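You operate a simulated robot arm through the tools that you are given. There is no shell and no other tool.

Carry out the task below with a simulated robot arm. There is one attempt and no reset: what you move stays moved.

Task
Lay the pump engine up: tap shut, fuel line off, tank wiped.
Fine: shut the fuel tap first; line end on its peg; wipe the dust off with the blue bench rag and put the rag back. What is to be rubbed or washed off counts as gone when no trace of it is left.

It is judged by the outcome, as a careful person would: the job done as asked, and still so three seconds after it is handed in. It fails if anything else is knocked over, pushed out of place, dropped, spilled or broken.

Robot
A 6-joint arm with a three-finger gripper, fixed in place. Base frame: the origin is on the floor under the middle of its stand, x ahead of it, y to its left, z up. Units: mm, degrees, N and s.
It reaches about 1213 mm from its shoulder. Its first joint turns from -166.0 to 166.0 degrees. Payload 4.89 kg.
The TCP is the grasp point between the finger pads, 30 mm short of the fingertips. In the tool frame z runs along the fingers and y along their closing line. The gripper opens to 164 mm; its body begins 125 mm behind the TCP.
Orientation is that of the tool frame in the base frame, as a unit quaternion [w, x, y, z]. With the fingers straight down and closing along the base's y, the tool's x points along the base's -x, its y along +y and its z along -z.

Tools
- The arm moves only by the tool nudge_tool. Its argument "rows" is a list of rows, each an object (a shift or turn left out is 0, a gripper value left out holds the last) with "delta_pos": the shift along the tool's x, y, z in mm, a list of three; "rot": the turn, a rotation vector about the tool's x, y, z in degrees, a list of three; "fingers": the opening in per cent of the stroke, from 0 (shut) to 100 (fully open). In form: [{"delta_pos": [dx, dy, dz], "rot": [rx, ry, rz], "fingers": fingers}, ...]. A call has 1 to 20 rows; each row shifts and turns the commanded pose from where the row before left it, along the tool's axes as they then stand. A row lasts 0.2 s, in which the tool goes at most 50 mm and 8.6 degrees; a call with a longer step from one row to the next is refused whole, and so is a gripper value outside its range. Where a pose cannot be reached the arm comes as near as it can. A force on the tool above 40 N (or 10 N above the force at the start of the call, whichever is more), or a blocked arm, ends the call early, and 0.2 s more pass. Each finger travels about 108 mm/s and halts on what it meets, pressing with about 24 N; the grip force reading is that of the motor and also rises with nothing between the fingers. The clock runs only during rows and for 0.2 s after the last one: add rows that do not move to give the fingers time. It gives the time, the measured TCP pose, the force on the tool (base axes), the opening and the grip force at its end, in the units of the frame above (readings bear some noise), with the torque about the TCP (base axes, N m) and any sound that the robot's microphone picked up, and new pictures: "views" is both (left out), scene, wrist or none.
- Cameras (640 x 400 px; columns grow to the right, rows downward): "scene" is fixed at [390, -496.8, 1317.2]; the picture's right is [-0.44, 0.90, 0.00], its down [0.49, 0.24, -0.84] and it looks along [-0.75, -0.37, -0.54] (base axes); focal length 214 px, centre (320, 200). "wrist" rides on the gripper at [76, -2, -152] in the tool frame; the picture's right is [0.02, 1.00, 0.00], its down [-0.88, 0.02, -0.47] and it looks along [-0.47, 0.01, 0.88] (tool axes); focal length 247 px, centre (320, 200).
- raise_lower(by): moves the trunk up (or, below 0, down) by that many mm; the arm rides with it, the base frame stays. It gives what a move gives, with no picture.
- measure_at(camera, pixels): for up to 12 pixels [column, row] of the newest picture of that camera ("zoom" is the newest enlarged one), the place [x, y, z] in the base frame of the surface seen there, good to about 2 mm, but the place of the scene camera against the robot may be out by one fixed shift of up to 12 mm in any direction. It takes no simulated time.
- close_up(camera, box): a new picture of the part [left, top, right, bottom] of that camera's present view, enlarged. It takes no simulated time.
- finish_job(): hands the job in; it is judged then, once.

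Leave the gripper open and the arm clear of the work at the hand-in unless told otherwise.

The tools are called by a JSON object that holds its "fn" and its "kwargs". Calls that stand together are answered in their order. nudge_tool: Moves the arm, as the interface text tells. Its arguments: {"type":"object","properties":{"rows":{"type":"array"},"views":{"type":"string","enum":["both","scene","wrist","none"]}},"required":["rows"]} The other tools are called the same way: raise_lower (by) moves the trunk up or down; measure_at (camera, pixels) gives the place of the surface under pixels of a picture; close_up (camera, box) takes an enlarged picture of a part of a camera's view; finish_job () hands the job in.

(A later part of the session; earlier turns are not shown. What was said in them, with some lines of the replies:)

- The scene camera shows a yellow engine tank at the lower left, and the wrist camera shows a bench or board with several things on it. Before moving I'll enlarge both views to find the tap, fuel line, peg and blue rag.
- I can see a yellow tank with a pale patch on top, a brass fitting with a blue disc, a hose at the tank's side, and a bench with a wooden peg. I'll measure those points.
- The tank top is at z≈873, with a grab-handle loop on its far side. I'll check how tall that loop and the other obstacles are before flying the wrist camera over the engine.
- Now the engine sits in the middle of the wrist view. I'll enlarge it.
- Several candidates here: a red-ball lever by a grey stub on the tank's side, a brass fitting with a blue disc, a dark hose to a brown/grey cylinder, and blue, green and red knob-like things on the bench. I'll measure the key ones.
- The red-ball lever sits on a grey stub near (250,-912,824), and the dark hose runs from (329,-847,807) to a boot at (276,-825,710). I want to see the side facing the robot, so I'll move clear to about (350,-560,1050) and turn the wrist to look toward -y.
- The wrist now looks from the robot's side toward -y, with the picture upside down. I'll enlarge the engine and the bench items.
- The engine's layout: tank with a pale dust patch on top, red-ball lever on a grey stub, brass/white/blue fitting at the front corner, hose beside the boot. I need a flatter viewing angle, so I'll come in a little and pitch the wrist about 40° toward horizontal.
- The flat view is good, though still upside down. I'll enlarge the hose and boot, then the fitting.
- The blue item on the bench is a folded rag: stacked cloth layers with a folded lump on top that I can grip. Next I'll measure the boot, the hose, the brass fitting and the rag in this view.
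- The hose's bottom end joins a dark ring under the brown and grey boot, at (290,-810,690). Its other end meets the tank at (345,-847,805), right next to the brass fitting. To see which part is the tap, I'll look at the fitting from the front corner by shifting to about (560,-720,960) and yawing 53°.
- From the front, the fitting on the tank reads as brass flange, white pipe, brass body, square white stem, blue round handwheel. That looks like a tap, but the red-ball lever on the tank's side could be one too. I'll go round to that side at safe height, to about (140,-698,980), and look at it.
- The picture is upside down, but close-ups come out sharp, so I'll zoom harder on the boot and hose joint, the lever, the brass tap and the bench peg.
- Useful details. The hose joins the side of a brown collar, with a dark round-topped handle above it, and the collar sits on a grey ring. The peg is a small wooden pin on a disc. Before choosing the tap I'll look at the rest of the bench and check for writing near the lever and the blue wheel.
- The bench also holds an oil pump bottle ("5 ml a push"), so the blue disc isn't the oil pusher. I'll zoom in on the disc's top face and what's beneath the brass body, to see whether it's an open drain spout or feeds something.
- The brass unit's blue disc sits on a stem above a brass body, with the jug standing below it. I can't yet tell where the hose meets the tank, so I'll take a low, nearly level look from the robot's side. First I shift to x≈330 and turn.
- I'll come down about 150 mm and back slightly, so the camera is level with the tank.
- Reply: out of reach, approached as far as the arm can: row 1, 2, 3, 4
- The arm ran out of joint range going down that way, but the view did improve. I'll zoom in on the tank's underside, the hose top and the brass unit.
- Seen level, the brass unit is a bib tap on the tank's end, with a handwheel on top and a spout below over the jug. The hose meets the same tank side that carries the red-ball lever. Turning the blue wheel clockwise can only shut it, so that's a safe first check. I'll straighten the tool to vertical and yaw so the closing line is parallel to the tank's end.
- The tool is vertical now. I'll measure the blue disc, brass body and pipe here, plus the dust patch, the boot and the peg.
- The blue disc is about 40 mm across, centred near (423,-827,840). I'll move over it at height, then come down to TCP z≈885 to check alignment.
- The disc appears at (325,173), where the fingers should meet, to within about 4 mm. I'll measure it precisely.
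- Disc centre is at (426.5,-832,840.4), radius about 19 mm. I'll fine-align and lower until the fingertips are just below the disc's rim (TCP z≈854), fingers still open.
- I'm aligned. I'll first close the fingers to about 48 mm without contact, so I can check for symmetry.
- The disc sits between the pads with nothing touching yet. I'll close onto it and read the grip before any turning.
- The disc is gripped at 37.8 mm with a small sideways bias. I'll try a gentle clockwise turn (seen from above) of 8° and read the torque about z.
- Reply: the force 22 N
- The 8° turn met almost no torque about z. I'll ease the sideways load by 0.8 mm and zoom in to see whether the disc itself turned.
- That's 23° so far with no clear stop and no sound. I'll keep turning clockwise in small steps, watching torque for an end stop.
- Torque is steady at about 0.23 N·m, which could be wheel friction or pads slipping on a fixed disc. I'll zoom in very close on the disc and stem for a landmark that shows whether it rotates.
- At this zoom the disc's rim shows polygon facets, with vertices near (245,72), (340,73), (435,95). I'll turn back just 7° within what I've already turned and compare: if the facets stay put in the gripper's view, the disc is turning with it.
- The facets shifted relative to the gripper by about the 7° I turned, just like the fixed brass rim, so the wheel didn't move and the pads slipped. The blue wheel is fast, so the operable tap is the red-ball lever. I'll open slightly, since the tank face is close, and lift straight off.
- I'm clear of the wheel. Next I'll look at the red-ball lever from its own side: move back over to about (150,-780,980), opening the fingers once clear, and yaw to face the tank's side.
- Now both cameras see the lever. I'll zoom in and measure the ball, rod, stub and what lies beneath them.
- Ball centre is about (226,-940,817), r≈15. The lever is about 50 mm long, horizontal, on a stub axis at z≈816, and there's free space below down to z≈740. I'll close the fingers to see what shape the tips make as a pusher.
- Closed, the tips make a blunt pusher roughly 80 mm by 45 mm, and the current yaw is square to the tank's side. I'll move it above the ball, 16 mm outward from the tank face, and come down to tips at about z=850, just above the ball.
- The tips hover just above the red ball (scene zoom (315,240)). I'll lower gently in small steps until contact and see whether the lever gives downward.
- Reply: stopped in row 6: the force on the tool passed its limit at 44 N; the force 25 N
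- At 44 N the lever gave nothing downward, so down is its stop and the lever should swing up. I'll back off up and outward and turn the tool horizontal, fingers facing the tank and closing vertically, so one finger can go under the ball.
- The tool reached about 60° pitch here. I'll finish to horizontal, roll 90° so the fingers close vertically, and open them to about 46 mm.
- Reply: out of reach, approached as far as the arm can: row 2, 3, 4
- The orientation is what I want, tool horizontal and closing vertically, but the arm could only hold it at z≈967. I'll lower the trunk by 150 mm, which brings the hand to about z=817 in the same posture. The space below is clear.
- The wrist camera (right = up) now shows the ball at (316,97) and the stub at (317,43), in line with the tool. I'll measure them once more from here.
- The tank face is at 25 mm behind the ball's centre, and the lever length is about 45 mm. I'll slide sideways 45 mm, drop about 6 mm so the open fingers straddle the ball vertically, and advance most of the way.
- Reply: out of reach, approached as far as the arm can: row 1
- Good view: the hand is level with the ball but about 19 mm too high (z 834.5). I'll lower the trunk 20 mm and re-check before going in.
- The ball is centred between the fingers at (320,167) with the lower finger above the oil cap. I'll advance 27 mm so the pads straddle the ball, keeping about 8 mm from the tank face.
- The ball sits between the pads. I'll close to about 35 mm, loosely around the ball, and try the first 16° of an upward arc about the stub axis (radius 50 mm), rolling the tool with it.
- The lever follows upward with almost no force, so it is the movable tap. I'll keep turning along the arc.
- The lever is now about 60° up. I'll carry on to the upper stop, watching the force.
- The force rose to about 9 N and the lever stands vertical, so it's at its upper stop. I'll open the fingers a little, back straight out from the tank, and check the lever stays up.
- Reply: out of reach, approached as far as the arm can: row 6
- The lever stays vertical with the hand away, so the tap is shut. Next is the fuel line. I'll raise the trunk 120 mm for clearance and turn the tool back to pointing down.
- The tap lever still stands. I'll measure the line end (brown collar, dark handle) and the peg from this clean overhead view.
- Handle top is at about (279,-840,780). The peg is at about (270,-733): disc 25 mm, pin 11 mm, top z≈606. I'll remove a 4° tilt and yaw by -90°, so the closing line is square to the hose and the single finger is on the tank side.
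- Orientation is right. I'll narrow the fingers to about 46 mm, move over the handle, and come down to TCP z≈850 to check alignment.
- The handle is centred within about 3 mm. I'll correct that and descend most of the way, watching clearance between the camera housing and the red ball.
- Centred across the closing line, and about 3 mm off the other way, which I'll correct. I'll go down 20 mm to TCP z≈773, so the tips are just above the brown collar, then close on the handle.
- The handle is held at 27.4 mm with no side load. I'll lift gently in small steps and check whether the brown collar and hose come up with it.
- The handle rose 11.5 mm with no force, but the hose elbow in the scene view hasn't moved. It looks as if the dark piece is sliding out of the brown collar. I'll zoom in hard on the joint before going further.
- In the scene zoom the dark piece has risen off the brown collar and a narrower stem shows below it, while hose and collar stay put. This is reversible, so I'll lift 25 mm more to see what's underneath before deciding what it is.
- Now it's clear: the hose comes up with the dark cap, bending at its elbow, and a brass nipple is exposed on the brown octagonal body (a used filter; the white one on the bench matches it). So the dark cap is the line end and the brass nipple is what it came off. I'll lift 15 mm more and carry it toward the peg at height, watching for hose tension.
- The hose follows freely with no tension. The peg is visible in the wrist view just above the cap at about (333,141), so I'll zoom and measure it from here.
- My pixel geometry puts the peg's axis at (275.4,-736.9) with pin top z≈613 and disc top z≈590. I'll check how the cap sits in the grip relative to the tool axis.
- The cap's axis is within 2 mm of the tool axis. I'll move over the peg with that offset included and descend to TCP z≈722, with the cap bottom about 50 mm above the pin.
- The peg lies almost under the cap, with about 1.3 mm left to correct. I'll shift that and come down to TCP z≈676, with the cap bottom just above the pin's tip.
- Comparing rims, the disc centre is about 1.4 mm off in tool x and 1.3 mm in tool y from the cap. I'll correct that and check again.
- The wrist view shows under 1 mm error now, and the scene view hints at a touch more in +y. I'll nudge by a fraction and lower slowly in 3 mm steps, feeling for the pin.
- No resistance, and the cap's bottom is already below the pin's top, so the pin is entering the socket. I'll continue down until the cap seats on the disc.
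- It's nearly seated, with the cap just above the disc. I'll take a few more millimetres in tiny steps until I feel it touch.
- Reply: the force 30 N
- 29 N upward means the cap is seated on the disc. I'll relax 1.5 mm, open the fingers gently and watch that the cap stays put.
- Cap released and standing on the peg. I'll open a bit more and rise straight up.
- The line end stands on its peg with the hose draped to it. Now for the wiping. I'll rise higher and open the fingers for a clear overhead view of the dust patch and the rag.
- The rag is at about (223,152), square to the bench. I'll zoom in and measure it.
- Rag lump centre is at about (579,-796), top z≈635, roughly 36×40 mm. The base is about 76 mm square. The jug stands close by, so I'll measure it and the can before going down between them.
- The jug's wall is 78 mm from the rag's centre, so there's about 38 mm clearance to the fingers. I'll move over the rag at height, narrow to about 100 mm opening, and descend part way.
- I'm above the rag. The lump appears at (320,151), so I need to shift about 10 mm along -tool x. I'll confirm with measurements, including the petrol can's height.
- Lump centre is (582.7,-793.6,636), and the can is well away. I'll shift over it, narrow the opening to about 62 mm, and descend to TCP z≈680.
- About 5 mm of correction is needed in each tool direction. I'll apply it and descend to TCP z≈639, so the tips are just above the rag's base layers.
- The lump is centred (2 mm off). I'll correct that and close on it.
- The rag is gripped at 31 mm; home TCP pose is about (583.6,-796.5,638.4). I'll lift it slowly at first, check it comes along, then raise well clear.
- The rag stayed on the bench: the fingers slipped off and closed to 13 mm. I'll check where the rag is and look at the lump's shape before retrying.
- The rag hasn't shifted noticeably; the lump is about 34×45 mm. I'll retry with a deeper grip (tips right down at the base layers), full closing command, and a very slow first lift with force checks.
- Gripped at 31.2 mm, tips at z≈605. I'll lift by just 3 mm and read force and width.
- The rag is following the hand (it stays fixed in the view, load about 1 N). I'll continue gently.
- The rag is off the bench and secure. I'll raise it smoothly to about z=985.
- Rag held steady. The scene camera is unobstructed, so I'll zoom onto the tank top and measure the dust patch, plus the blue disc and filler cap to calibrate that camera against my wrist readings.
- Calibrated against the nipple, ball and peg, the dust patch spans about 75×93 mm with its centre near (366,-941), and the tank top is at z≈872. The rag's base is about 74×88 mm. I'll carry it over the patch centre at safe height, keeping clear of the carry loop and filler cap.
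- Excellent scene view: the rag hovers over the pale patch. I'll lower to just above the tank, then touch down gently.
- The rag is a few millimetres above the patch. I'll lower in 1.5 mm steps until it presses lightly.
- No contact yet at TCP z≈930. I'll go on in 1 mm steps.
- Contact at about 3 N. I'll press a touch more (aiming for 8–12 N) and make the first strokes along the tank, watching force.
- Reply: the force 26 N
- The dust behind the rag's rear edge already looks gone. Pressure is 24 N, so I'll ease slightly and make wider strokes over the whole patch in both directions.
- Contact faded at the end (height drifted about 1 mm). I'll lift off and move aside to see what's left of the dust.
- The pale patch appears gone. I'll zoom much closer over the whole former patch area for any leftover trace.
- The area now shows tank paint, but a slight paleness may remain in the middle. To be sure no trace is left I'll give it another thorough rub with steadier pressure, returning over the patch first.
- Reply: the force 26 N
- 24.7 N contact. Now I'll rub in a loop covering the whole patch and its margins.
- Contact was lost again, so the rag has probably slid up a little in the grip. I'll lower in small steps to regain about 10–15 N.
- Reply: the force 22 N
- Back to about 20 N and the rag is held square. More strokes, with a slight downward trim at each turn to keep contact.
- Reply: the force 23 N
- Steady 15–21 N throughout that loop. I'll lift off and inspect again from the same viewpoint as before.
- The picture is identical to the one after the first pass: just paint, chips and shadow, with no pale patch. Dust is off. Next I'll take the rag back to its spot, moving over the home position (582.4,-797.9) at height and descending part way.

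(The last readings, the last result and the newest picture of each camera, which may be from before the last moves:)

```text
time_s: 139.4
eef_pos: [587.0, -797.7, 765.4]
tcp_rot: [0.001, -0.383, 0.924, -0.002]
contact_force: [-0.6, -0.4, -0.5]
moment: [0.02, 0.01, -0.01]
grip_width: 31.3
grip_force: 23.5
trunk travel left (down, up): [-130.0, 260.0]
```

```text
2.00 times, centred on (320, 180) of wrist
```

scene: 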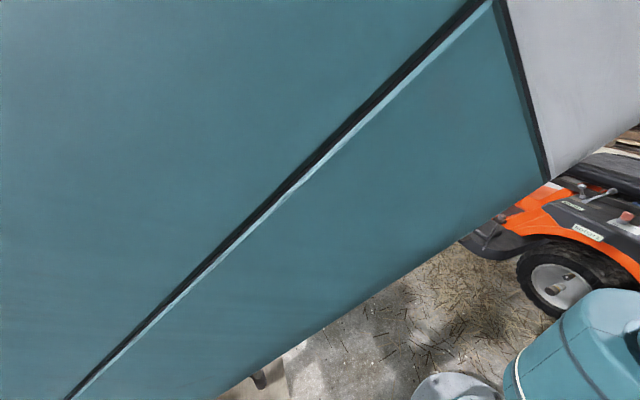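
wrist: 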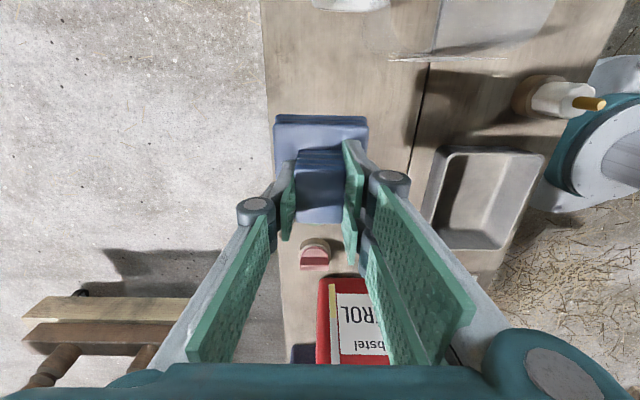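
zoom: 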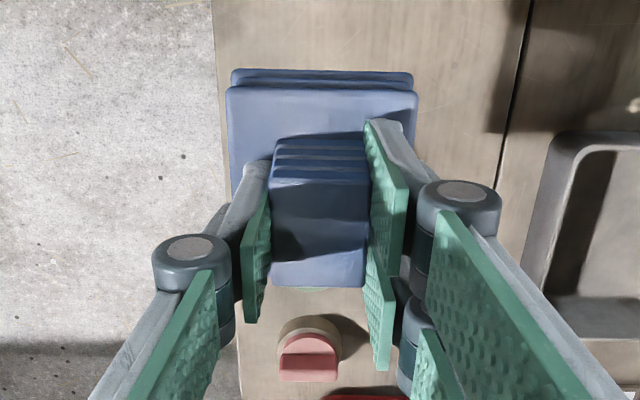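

I'm about 4.6 mm off home in x. I'll correct and descend to about z=661.

{"fn": "nudge_tool", "kwargs": {"rows": [{"delta_pos": [3.4, 3.1, 10]}, {"delta_pos": [0, 0, 20]}, {"delta_pos": [0, 0, 22]}, {"delta_pos": [0, 0, 22]}, {"delta_pos": [0, 0, 18]}, {"delta_pos": [0, 0, 12]}, {}], "views": "wrist"}}

{"fn": "close_up", "kwargs": {"camera": "wrist", "box": [240, 90, 400, 250]}}

```text
time_s: 141.1
eef_pos: [582.3, -798.2, 659.8]
tcp_rot: [0.0, -0.381, 0.924, -0.002]
contact_force: [-0.3, -0.5, -1.1]
moment: [0.01, 0.02, 0.01]
grip_width: 31.5
grip_force: 24.0
trunk travel left (down, up): [-130.0, 260.0]
```

wrist: 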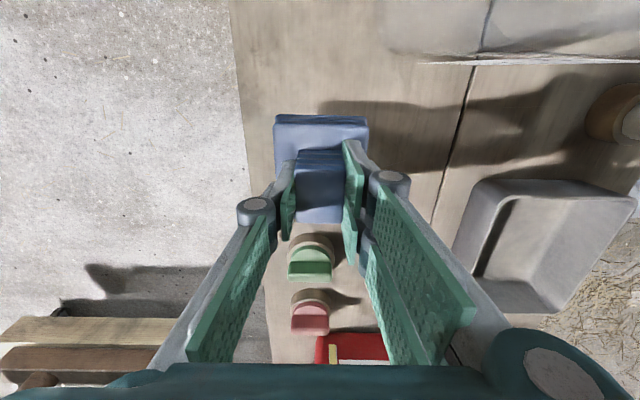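

```text
2.50 times, centred on (320, 170) of wrist
```

zoom: 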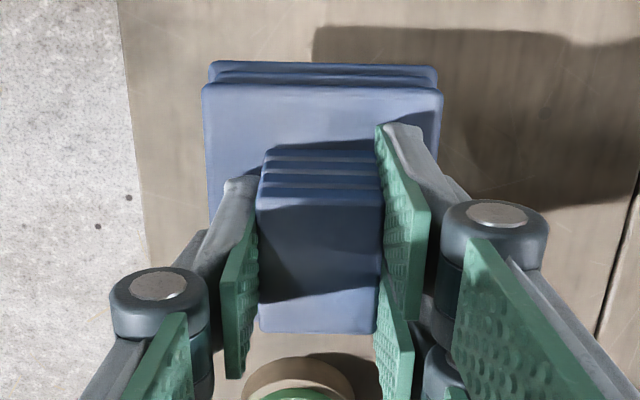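

Position matches home. I'll lower gently to the bench and feel for contact.

{"fn": "nudge_tool", "kwargs": {"rows": [{"delta_pos": [0, 0, 8]}, {"delta_pos": [0, 0, 8]}, {"delta_pos": [0, 0, 5]}, {"delta_pos": [0, 0, 2.5]}, {}], "views": "none"}}

```text
time_s: 142.2
eef_pos: [580.1, -799.4, 638.1]
tcp_rot: [0.0, -0.382, 0.924, -0.002]
contact_force: [0.2, -0.9, -0.6]
moment: [0.0, 0.01, 0.01]
grip_width: 31.3
grip_force: 24.6
trunk travel left (down, up): [-130.0, 260.0]
```

{"fn": "nudge_tool", "kwargs": {"rows": [{"delta_pos": [-1.8, -0.4, 1]}, {"delta_pos": [0, 0, 1]}, {"delta_pos": [0, 0, 1]}, {"delta_pos": [0, 0, 0.8]}, {}], "views": "none"}}

```text
time_s: 143.4
eef_pos: [584.1, -798.2, 634.1]
tcp_rot: [0.001, -0.382, 0.924, -0.002]
contact_force: [-0.2, -0.3, -0.7]
moment: [-0.03, -0.03, -0.01]
grip_width: 31.6
grip_force: 24.0
trunk travel left (down, up): [-130.0, 260.0]
```

{"fn": "nudge_tool", "kwargs": {"rows": [{"delta_pos": [0.6, 0, 0.8]}, {"delta_pos": [0, 0, 0.8]}, {}], "views": "wrist"}}

{"fn": "close_up", "kwargs": {"camera": "wrist", "box": [240, 110, 400, 250]}}

```text
time_s: 144.2
eef_pos: [581.8, -799.8, 631.4]
tcp_rot: [0.001, -0.382, 0.924, -0.002]
contact_force: [-1.0, 0.2, -0.9]
moment: [0.01, -0.02, 0.01]
grip_width: 31.5
grip_force: 23.8
trunk travel left (down, up): [-130.0, 260.0]
```

wrist: 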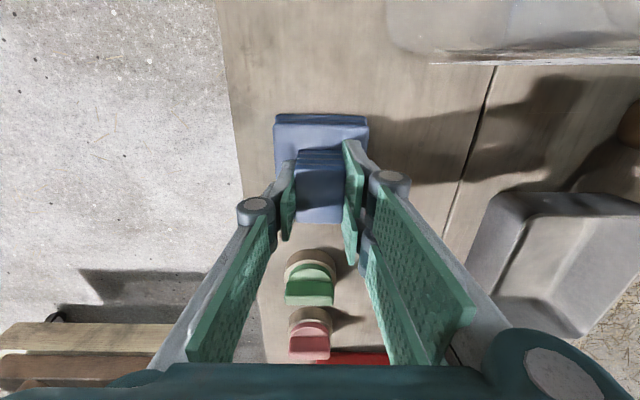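

```text
2.86 times, centred on (320, 180) of wrist
```

zoom: 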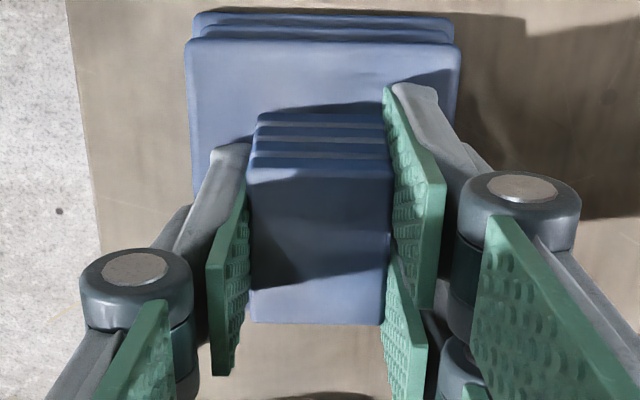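

The view matches the pick-up view almost exactly (floor speck at (59,211) versus (60,209)). It's still barely touching, so I'll keep lowering in half-millimetre steps.

{"fn": "nudge_tool", "kwargs": {"rows": [{"delta_pos": [0, 0, 0.6]}, {"delta_pos": [0, 0, 0.6]}, {}], "views": "none"}}

```text
time_s: 145.1
eef_pos: [582.3, -798.3, 632.0]
tcp_rot: [0.001, -0.382, 0.924, -0.002]
contact_force: [-2.6, 4.2, 11.3]
moment: [0.11, 0.17, 0.05]
grip_width: 31.2
grip_force: 23.8
trunk travel left (down, up): [-130.0, 260.0]
```

11 N: the rag is on the bench. I'll relax half a millimetre, open the fingers, and rise straight up.

{"fn": "nudge_tool", "kwargs": {"rows": [{"delta_pos": [0, 0, -0.5]}, {"fingers": 42}, {}, {}, {"delta_pos": [0, 0, -10]}, {"delta_pos": [0, 0, -25]}, {"delta_pos": [0, 0, -40]}, {"delta_pos": [0, 0, -40]}, {}], "views": "wrist"}}

{"fn": "close_up", "kwargs": {"camera": "wrist", "box": [270, 90, 370, 190]}}

{"fn": "measure_at", "kwargs": {"camera": "wrist", "pixels": [[319, 145], [300, 120], [340, 120], [340, 165], [302, 165]]}}

```text
time_s: 147.1
eef_pos: [580.9, -799.7, 745.0]
tcp_rot: [0.001, -0.381, 0.924, -0.002]
contact_force: [0.3, -0.7, -0.3]
moment: [-0.02, 0.0, 0.0]
grip_width: 68.9
grip_force: 0.0
trunk travel left (down, up): [-130.0, 260.0]
```

wrist: 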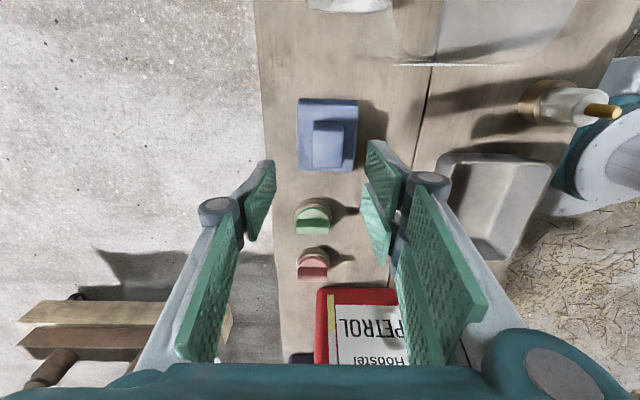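

```text
4.00 times, centred on (320, 140) of wrist
```

zoom: 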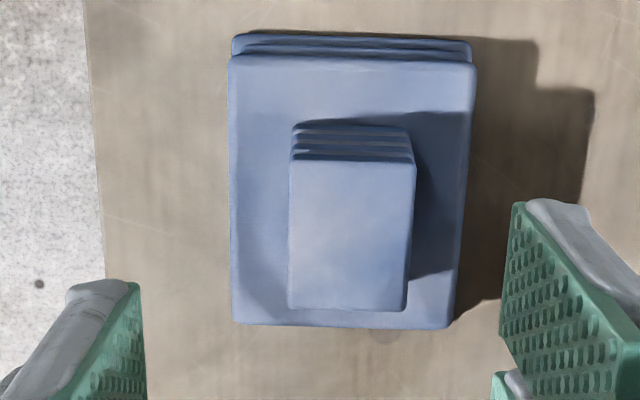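

```text
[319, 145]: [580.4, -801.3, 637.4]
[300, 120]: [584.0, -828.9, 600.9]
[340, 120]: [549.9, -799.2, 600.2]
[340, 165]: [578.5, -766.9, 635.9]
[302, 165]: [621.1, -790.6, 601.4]
```

Rag is released on the bench. I'll measure its position against where it originally lay (lump centre about (582.7,-793.6)).

{"fn": "measure_at", "kwargs": {"camera": "wrist", "pixels": [[328, 149], [314, 132], [343, 132], [341, 166], [313, 166], [298, 107], [355, 107], [350, 168], [301, 168], [313, 215], [312, 262]]}}

```text
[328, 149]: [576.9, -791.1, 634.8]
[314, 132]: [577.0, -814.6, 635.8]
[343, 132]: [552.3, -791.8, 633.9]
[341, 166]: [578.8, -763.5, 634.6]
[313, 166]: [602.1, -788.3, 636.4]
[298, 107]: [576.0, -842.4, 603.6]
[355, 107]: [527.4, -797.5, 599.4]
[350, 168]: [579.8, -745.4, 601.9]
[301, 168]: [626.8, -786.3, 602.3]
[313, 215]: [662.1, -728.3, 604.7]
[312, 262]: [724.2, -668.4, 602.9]
```

It's within about 5 mm of its original place, square on the bench, so the rag is back. I'll raise the arm straight up, open the fingers, and pull clear for a full inspection.

{"fn": "nudge_tool", "kwargs": {"rows": [{"delta_pos": [0, 0, -40]}, {"delta_pos": [0, 0, -45]}, {"delta_pos": [0, 0, -45]}, {"delta_pos": [0, 0, -45]}, {"delta_pos": [0, 0, -45]}, {"delta_pos": [0, 0, -40]}, {"delta_pos": [0, 45, 0], "fingers": 100}, {"delta_pos": [0, 45, 0]}, {"delta_pos": [0, 45, 0]}, {"delta_pos": [10, 45, 0]}, {"delta_pos": [15, 45, 0]}, {"delta_pos": [15, 45, 0]}, {"delta_pos": [15, 45, 0]}, {"delta_pos": [15, 45, -10]}, {"delta_pos": [15, 45, -15]}, {"delta_pos": [15, 45, -15]}, {}]}}

{"fn": "close_up", "kwargs": {"camera": "scene", "box": [70, 240, 290, 400]}}

```text
time_s: 150.7
eef_pos: [189.1, -549.8, 1042.3]
tcp_rot: [0.0, -0.381, 0.924, -0.001]
contact_force: [1.1, 0.4, 0.6]
moment: [-0.06, 0.03, 0.01]
grip_width: 163.9
grip_force: 0.0
trunk travel left (down, up): [-130.0, 260.0]
```

scene: 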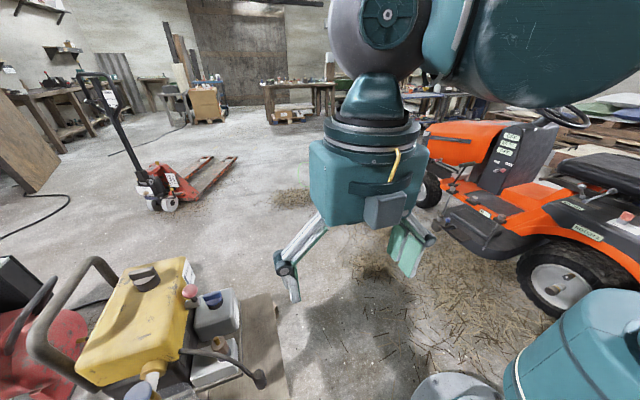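
wrist: 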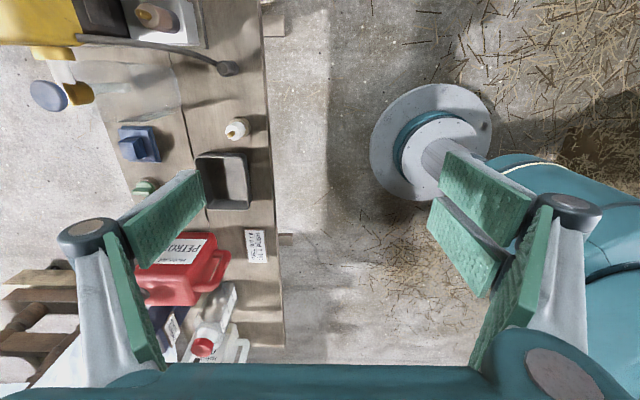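

```text
2.50 times, centred on (180, 320) of scene
```

zoom: 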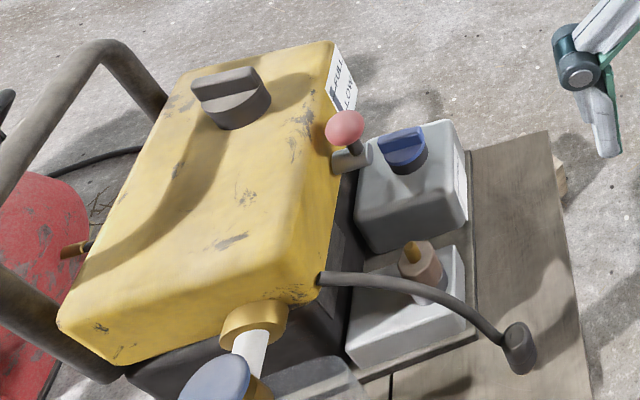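

Everything is in view: lever upright, line end on its peg, tank top clean. A last set of close-ups on the wiped area, the line end and the rag before handing in.

{"fn": "close_up", "kwargs": {"camera": "scene", "box": [75, 290, 175, 385]}}

{"fn": "close_up", "kwargs": {"camera": "scene", "box": [235, 355, 285, 395]}}

{"fn": "close_up", "kwargs": {"camera": "wrist", "box": [90, 50, 290, 210]}}

{"fn": "close_up", "kwargs": {"camera": "scene", "box": [150, 255, 230, 320]}}

```text
4.21 times, centred on (125, 338) of scene
```

zoom: 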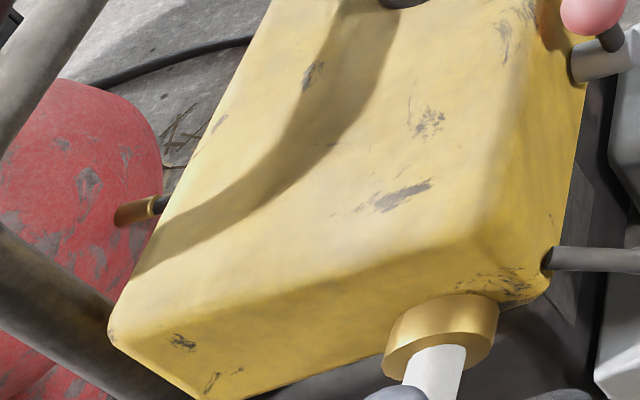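

```text
10.00 times, centred on (260, 375) of scene
```

zoom: 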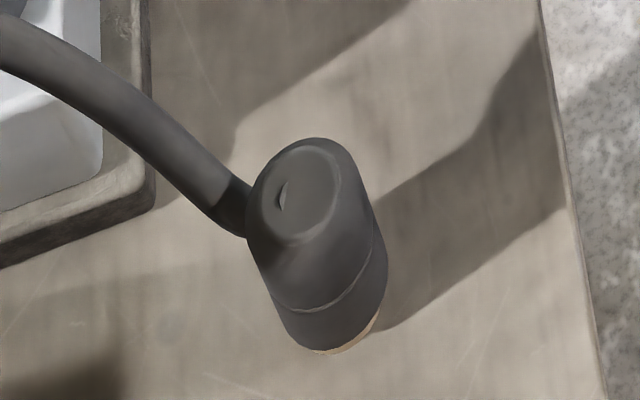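

```text
2.50 times, centred on (190, 130) of wrist
```

zoom: 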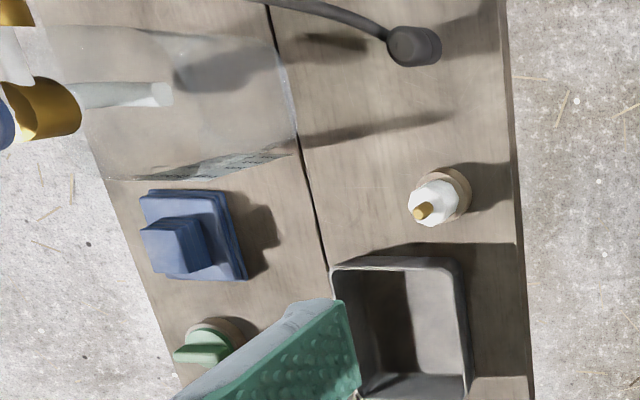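

```text
6.15 times, centred on (190, 288) of scene
```

zoom: 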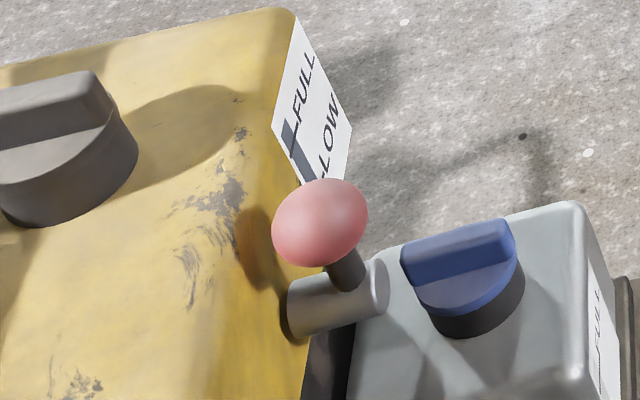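

All checks out:
- **Tap:** the lever is upright at its shut stop.
- **Fuel line:** the line end is seated upright on its peg.
- **Tank:** no dust left on the top.
- **Rag:** back on the bench by the jug, about 5 mm from where it lay.
- **Arm:** gripper open and clear of the work; nothing else disturbed.

Handing in.

{"fn": "finish_job", "kwargs": {}}

```text
The job is handed in.
```

The pump engine is laid up and handed in. I don't have the judge's result yet.

- **Tap:** I turned the red-ball lever on the tank's side from horizontal up to its upper stop, and it stayed there. It carries no markings. I took it as the fuel tap because it moved freely between two stops, and the blue wheel on the brass fitting wouldn't turn. I did grip and twist that wheel to test it; it didn't move.
- **Fuel line:** I shut the tap first, then pulled the line end off its nipple. It is seated upright on the wooden peg.
- **Tank:** The dust on top is wiped off, and close-ups after a second pass showed no trace. I couldn't see the tank's far side.
- **Rag:** It is back on the bench, about 5 mm from where it lay. My first attempt to lift it slipped, but it stayed on the bench.

Nothing else looked disturbed in the final pictures. The gripper is open and the arm is clear of the work.
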